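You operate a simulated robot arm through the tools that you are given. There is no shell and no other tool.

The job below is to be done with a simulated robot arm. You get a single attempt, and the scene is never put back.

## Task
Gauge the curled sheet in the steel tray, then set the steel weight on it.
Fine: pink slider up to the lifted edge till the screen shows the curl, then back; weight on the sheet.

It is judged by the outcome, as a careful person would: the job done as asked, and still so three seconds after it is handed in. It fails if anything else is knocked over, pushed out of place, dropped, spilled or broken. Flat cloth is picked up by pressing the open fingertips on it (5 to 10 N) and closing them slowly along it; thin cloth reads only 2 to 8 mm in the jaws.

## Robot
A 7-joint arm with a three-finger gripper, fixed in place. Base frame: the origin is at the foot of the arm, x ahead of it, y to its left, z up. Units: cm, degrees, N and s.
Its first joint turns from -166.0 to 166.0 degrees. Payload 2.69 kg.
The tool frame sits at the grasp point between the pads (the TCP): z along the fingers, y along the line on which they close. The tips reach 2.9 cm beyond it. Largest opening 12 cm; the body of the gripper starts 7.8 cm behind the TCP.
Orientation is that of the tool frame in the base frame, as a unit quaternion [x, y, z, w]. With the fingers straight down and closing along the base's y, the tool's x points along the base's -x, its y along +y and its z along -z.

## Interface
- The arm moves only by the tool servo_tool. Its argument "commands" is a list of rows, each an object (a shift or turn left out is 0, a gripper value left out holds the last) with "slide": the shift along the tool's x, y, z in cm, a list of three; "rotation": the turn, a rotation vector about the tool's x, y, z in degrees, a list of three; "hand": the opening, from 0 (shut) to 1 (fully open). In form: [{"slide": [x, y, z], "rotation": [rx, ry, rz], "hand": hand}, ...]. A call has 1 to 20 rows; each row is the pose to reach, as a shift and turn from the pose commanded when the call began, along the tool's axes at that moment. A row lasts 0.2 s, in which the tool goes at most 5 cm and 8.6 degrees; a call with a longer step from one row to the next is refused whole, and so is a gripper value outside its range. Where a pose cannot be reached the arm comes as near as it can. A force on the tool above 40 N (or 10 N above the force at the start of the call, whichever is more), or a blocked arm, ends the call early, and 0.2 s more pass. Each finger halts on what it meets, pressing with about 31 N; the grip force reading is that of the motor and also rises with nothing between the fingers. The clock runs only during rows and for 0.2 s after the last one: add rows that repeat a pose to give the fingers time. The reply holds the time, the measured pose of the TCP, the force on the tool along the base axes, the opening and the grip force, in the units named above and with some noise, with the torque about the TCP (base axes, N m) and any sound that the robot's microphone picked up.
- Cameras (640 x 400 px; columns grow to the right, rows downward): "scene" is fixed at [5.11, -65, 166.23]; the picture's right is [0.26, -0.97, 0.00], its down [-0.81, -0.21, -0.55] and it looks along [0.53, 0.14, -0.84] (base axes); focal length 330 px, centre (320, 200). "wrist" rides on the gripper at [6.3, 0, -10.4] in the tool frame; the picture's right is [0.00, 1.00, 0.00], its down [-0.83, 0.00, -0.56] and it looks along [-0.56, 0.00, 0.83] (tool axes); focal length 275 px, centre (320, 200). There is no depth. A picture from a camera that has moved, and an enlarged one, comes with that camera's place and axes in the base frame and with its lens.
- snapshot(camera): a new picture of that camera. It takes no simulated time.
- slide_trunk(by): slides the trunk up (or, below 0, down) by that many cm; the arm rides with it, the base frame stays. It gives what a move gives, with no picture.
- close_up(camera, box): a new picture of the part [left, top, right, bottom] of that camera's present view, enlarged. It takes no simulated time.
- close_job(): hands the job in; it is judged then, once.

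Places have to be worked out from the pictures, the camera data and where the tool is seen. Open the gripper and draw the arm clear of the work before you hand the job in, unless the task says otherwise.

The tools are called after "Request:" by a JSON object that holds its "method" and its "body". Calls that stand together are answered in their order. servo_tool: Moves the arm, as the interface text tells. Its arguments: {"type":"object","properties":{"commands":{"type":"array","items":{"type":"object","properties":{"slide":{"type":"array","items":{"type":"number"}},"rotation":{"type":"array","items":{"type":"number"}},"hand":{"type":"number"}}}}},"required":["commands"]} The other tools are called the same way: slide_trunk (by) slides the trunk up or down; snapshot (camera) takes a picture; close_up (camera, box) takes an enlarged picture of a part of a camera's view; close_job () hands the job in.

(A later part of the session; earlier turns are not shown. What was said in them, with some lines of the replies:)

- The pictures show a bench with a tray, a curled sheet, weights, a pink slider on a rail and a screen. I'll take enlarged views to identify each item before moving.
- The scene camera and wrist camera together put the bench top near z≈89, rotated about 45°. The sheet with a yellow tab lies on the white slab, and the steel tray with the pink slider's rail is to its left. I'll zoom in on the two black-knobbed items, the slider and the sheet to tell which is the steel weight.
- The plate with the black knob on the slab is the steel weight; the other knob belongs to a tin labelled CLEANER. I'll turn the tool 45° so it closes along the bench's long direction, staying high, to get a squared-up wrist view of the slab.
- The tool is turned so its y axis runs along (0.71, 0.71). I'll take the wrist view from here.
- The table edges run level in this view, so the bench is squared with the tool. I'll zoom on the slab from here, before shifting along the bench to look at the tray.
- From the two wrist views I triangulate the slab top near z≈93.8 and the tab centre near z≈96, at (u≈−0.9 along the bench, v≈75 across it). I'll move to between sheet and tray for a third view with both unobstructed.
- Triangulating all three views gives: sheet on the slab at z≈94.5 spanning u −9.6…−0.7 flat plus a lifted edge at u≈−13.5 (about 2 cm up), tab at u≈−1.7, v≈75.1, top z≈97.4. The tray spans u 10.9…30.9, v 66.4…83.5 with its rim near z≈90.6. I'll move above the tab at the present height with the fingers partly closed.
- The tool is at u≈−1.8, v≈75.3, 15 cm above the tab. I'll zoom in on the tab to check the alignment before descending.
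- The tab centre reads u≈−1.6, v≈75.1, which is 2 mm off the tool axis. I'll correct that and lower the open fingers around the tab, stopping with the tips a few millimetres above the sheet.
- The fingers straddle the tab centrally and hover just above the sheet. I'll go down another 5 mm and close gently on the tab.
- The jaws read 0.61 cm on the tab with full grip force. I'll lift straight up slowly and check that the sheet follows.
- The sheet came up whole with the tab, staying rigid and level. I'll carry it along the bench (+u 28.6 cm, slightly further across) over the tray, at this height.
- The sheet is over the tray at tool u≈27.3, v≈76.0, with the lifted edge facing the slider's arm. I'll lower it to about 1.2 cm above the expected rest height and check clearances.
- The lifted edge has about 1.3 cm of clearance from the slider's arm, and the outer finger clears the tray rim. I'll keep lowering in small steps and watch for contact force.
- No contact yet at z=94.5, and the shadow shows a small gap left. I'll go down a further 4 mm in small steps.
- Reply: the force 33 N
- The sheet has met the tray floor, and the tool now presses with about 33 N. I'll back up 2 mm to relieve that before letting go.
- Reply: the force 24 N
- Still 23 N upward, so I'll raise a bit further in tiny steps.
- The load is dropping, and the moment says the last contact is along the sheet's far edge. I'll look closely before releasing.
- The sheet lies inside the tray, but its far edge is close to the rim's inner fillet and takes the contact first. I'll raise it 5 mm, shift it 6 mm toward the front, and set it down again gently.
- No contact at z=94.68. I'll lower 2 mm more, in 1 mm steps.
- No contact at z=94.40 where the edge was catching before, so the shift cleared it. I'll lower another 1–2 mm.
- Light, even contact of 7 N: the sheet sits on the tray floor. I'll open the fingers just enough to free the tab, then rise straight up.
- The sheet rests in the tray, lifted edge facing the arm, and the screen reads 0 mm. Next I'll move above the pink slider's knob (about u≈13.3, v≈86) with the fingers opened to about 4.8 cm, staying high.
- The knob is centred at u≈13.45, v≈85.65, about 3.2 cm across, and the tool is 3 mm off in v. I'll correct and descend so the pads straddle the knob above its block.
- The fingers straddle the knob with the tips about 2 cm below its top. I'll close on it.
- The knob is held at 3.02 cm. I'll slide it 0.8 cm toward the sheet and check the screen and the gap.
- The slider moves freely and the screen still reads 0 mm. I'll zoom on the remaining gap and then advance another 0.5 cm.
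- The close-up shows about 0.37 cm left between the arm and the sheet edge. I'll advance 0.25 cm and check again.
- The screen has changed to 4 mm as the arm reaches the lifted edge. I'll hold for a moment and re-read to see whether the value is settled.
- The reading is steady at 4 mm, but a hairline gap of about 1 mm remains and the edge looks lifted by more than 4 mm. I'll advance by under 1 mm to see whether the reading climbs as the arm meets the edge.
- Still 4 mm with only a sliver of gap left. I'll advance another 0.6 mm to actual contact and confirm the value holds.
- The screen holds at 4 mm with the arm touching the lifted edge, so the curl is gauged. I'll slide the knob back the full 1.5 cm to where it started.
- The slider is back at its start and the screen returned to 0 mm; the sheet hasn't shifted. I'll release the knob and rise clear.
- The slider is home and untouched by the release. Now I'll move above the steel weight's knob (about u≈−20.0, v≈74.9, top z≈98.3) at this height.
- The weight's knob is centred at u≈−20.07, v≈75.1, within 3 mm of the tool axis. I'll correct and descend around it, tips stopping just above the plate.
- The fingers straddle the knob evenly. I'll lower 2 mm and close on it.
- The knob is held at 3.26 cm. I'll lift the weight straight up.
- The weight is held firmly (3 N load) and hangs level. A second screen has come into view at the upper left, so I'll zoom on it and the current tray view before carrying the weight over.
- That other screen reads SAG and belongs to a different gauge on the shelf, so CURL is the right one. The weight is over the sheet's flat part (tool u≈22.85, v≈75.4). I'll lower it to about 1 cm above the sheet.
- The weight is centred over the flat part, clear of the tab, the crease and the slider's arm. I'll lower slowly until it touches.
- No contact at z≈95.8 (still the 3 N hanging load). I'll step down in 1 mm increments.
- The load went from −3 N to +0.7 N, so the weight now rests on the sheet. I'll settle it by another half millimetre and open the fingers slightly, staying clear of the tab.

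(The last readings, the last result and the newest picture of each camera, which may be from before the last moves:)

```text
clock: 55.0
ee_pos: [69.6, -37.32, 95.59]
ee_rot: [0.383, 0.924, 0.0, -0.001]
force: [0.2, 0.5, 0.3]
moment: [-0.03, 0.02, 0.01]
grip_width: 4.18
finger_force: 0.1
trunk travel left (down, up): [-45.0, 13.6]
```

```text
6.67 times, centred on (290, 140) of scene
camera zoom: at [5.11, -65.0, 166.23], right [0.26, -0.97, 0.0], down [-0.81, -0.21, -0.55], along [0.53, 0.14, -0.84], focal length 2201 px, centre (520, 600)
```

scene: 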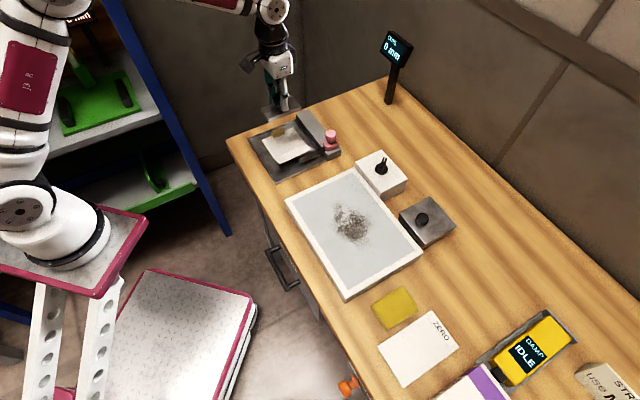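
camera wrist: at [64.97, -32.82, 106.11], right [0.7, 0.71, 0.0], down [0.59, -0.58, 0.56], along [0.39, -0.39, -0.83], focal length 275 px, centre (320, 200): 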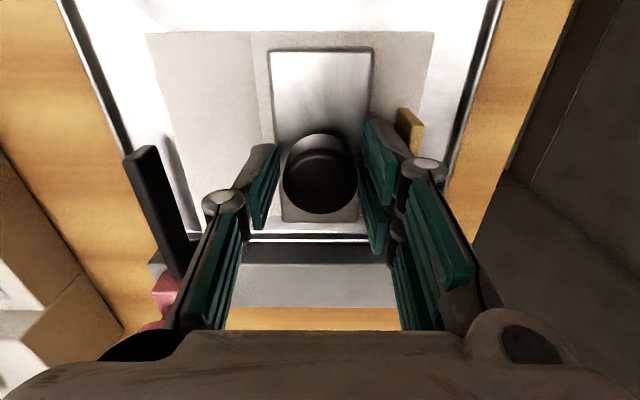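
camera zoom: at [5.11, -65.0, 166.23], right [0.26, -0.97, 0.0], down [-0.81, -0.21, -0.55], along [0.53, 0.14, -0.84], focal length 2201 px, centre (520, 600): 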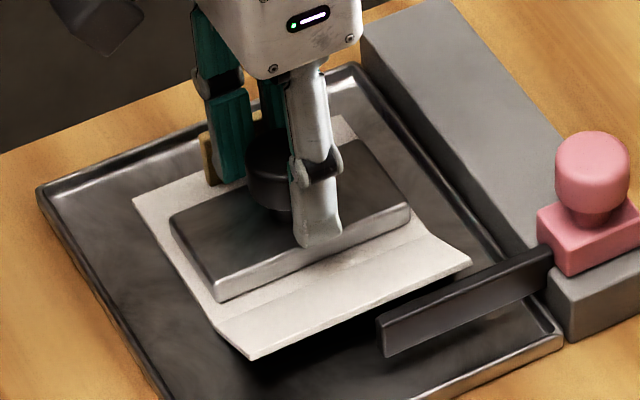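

The fingers are open and clear of both the knob and the tab, with no force on the tool. I'll rise straight up.

Request:
{"method": "servo_tool", "body": {"commands": [{"slide": [0, 0, -0.5]}, {"slide": [0, 0, -1.5]}, {"slide": [0, 0, -3.5]}, {"slide": [0, 0, -7]}, {"slide": [0, 0, -11]}, {"slide": [0, 0, -15]}, {"slide": [0, 0, -19]}, {"slide": [0, 0, -19]}]}}

Request:
{"method": "snapshot", "body": {"camera": "wrist"}}

Request:
{"method": "close_up", "body": {"camera": "scene", "box": [240, 90, 350, 170]}}

Request:
{"method": "close_up", "body": {"camera": "scene", "box": [360, 20, 430, 64]}}

```text
clock: 56.8
ee_pos: [69.38, -37.25, 114.71]
ee_rot: [0.382, 0.924, 0.0, 0.0]
force: [-0.1, 0.3, 0.3]
moment: [-0.02, 0.02, 0.01]
grip_width: 4.23
finger_force: 0.0
trunk travel left (down, up): [-45.0, 13.6]
```

```text
taken
camera wrist: at [64.91, -32.82, 125.17], right [0.7, 0.71, 0.0], down [0.59, -0.58, 0.56], along [0.39, -0.39, -0.83], focal length 275 px, centre (320, 200)
```

wrist: 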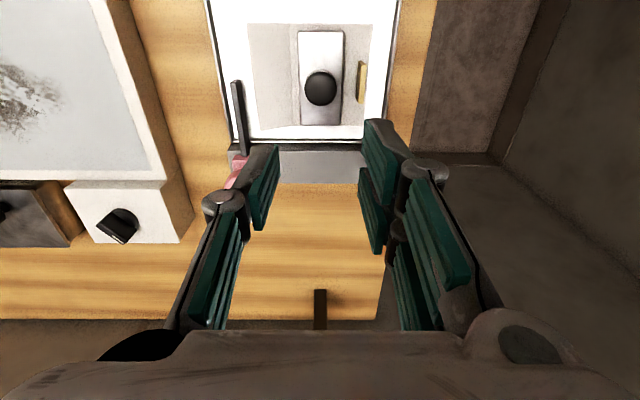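

```text
5.00 times, centred on (295, 130) of scene
camera zoom: at [5.11, -65.0, 166.23], right [0.26, -0.97, 0.0], down [-0.81, -0.21, -0.55], along [0.53, 0.14, -0.84], focal length 1651 px, centre (445, 550)
```

zoom: 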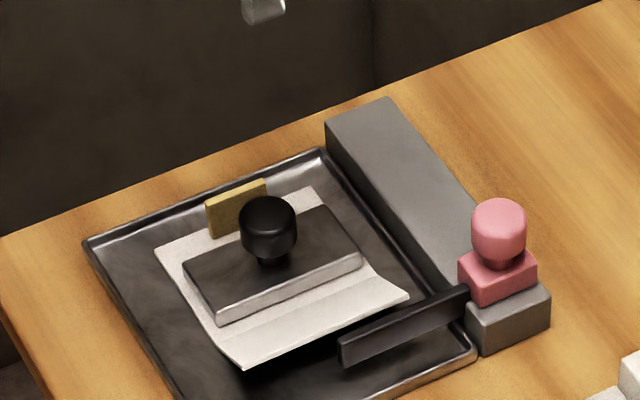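

```text
9.09 times, centred on (395, 42) of scene
camera zoom: at [5.11, -65.0, 166.23], right [0.26, -0.97, 0.0], down [-0.81, -0.21, -0.55], along [0.53, 0.14, -0.84], focal length 3002 px, centre (-362, 1636)
```

zoom: 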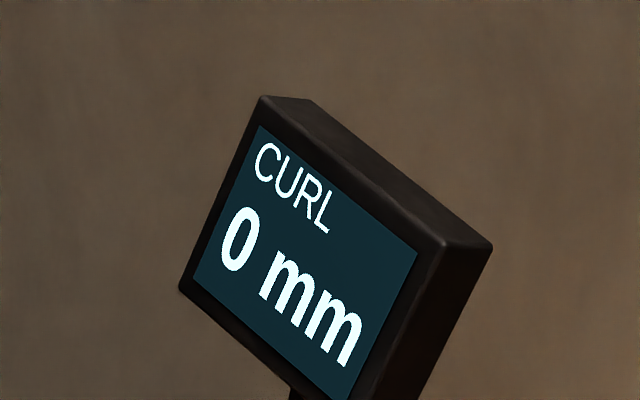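

The weight sits flat on the sheet, the slider is home, the screen reads 0 mm and nothing else has moved. I'll open the gripper and draw the arm up and back, clear of the bench.

Request:
{"method": "servo_tool", "body": {"commands": [{"slide": [0, 0, -4]}, {"slide": [2, 0, -8]}, {"slide": [5, 0, -11]}, {"slide": [9, 0, -11], "hand": 0.6}, {"slide": [13, 0, -11], "hand": 0.8}, {"slide": [17, 0, -11], "hand": 1.0}, {"slide": [21, 0, -11], "hand": 1.0}, {"slide": [25, 0, -11], "hand": 1.0}, {"slide": [26, 0, -11], "hand": 1.0}, {"slide": [26, 0, -11], "hand": 1.0}, {"slide": [26, 0, -11], "hand": 1.0}]}}

Request:
{"method": "snapshot", "body": {"camera": "scene"}}

Request:
{"method": "snapshot", "body": {"camera": "wrist"}}

Request:
{"method": "close_up", "body": {"camera": "scene", "box": [230, 80, 430, 205]}}

```text
clock: 59.2
ee_pos: [51.14, -18.88, 125.64]
ee_rot: [0.383, 0.924, 0.0, -0.001]
force: [0.0, 0.0, -0.4]
moment: [0.03, 0.0, 0.0]
grip_width: 12.0
finger_force: 0.1
trunk travel left (down, up): [-45.0, 13.6]
```

```text
taken
```

scene: 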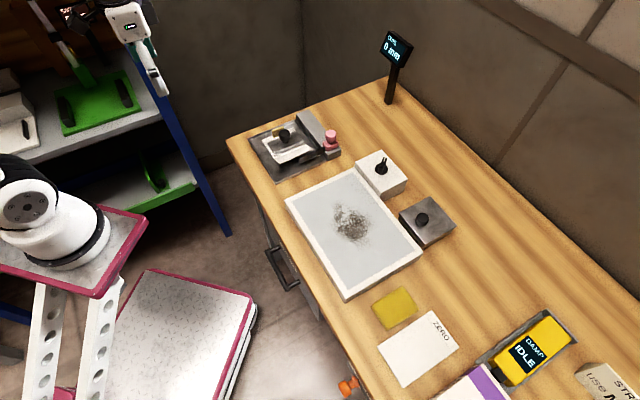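

```text
taken
camera wrist: at [46.65, -14.4, 136.16], right [0.7, 0.71, 0.0], down [0.59, -0.58, 0.56], along [0.39, -0.39, -0.83], focal length 275 px, centre (320, 200)
```

wrist: 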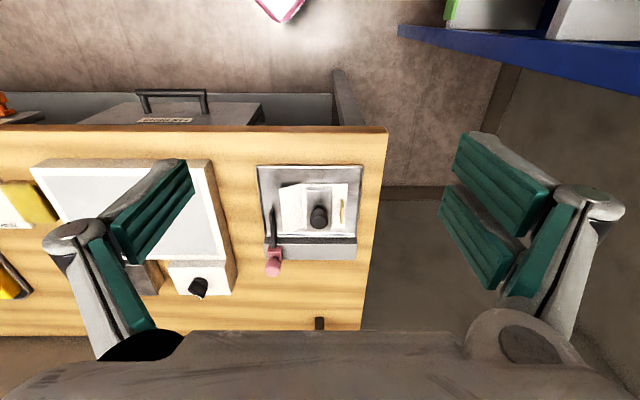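

```text
3.20 times, centred on (330, 142) of scene
camera zoom: at [5.11, -65.0, 166.23], right [0.26, -0.97, 0.0], down [-0.81, -0.21, -0.55], along [0.53, 0.14, -0.84], focal length 1057 px, centre (288, 384)
```

zoom: 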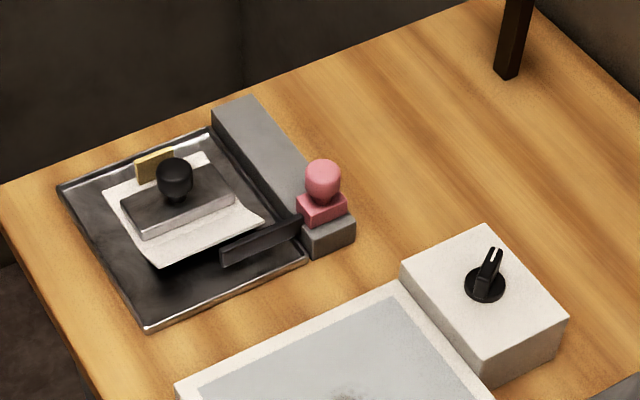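

The sheet lies in the tray with the weight flat on it. The slider is back at its starting spot and the tray and other items are unmoved. The gripper is open and clear of the bench, so I'm handing the job in.

Request:
{"method": "close_job", "body": {}}

```text
The job is handed in.
```

The curled sheet has been gauged in the steel tray and the steel weight is now on it. The job is handed in, and I don't have the verdict.

- **Sheet:** it started on the white slab. I carried it by its yellow tab into the tray and set it down with the lifted edge facing the slider's arm.
- **Gauge:** I slid the pink slider up until its arm met the lifted edge. The CURL screen read 4 mm and held there for about 2 seconds. From the pictures the edge looked lifted by nearly 2 cm, so the reading is lower than it appears by eye. It didn't change as I closed the last millimetre or so.
- **Slider back:** I returned it to where it started, and the screen went back to 0 mm.
- **Weight:** it rests on the flat part of the sheet, clear of the tab and the crease.

The tray and the other things on the bench look unmoved in the last pictures. The gripper is open and the arm is back from the bench.
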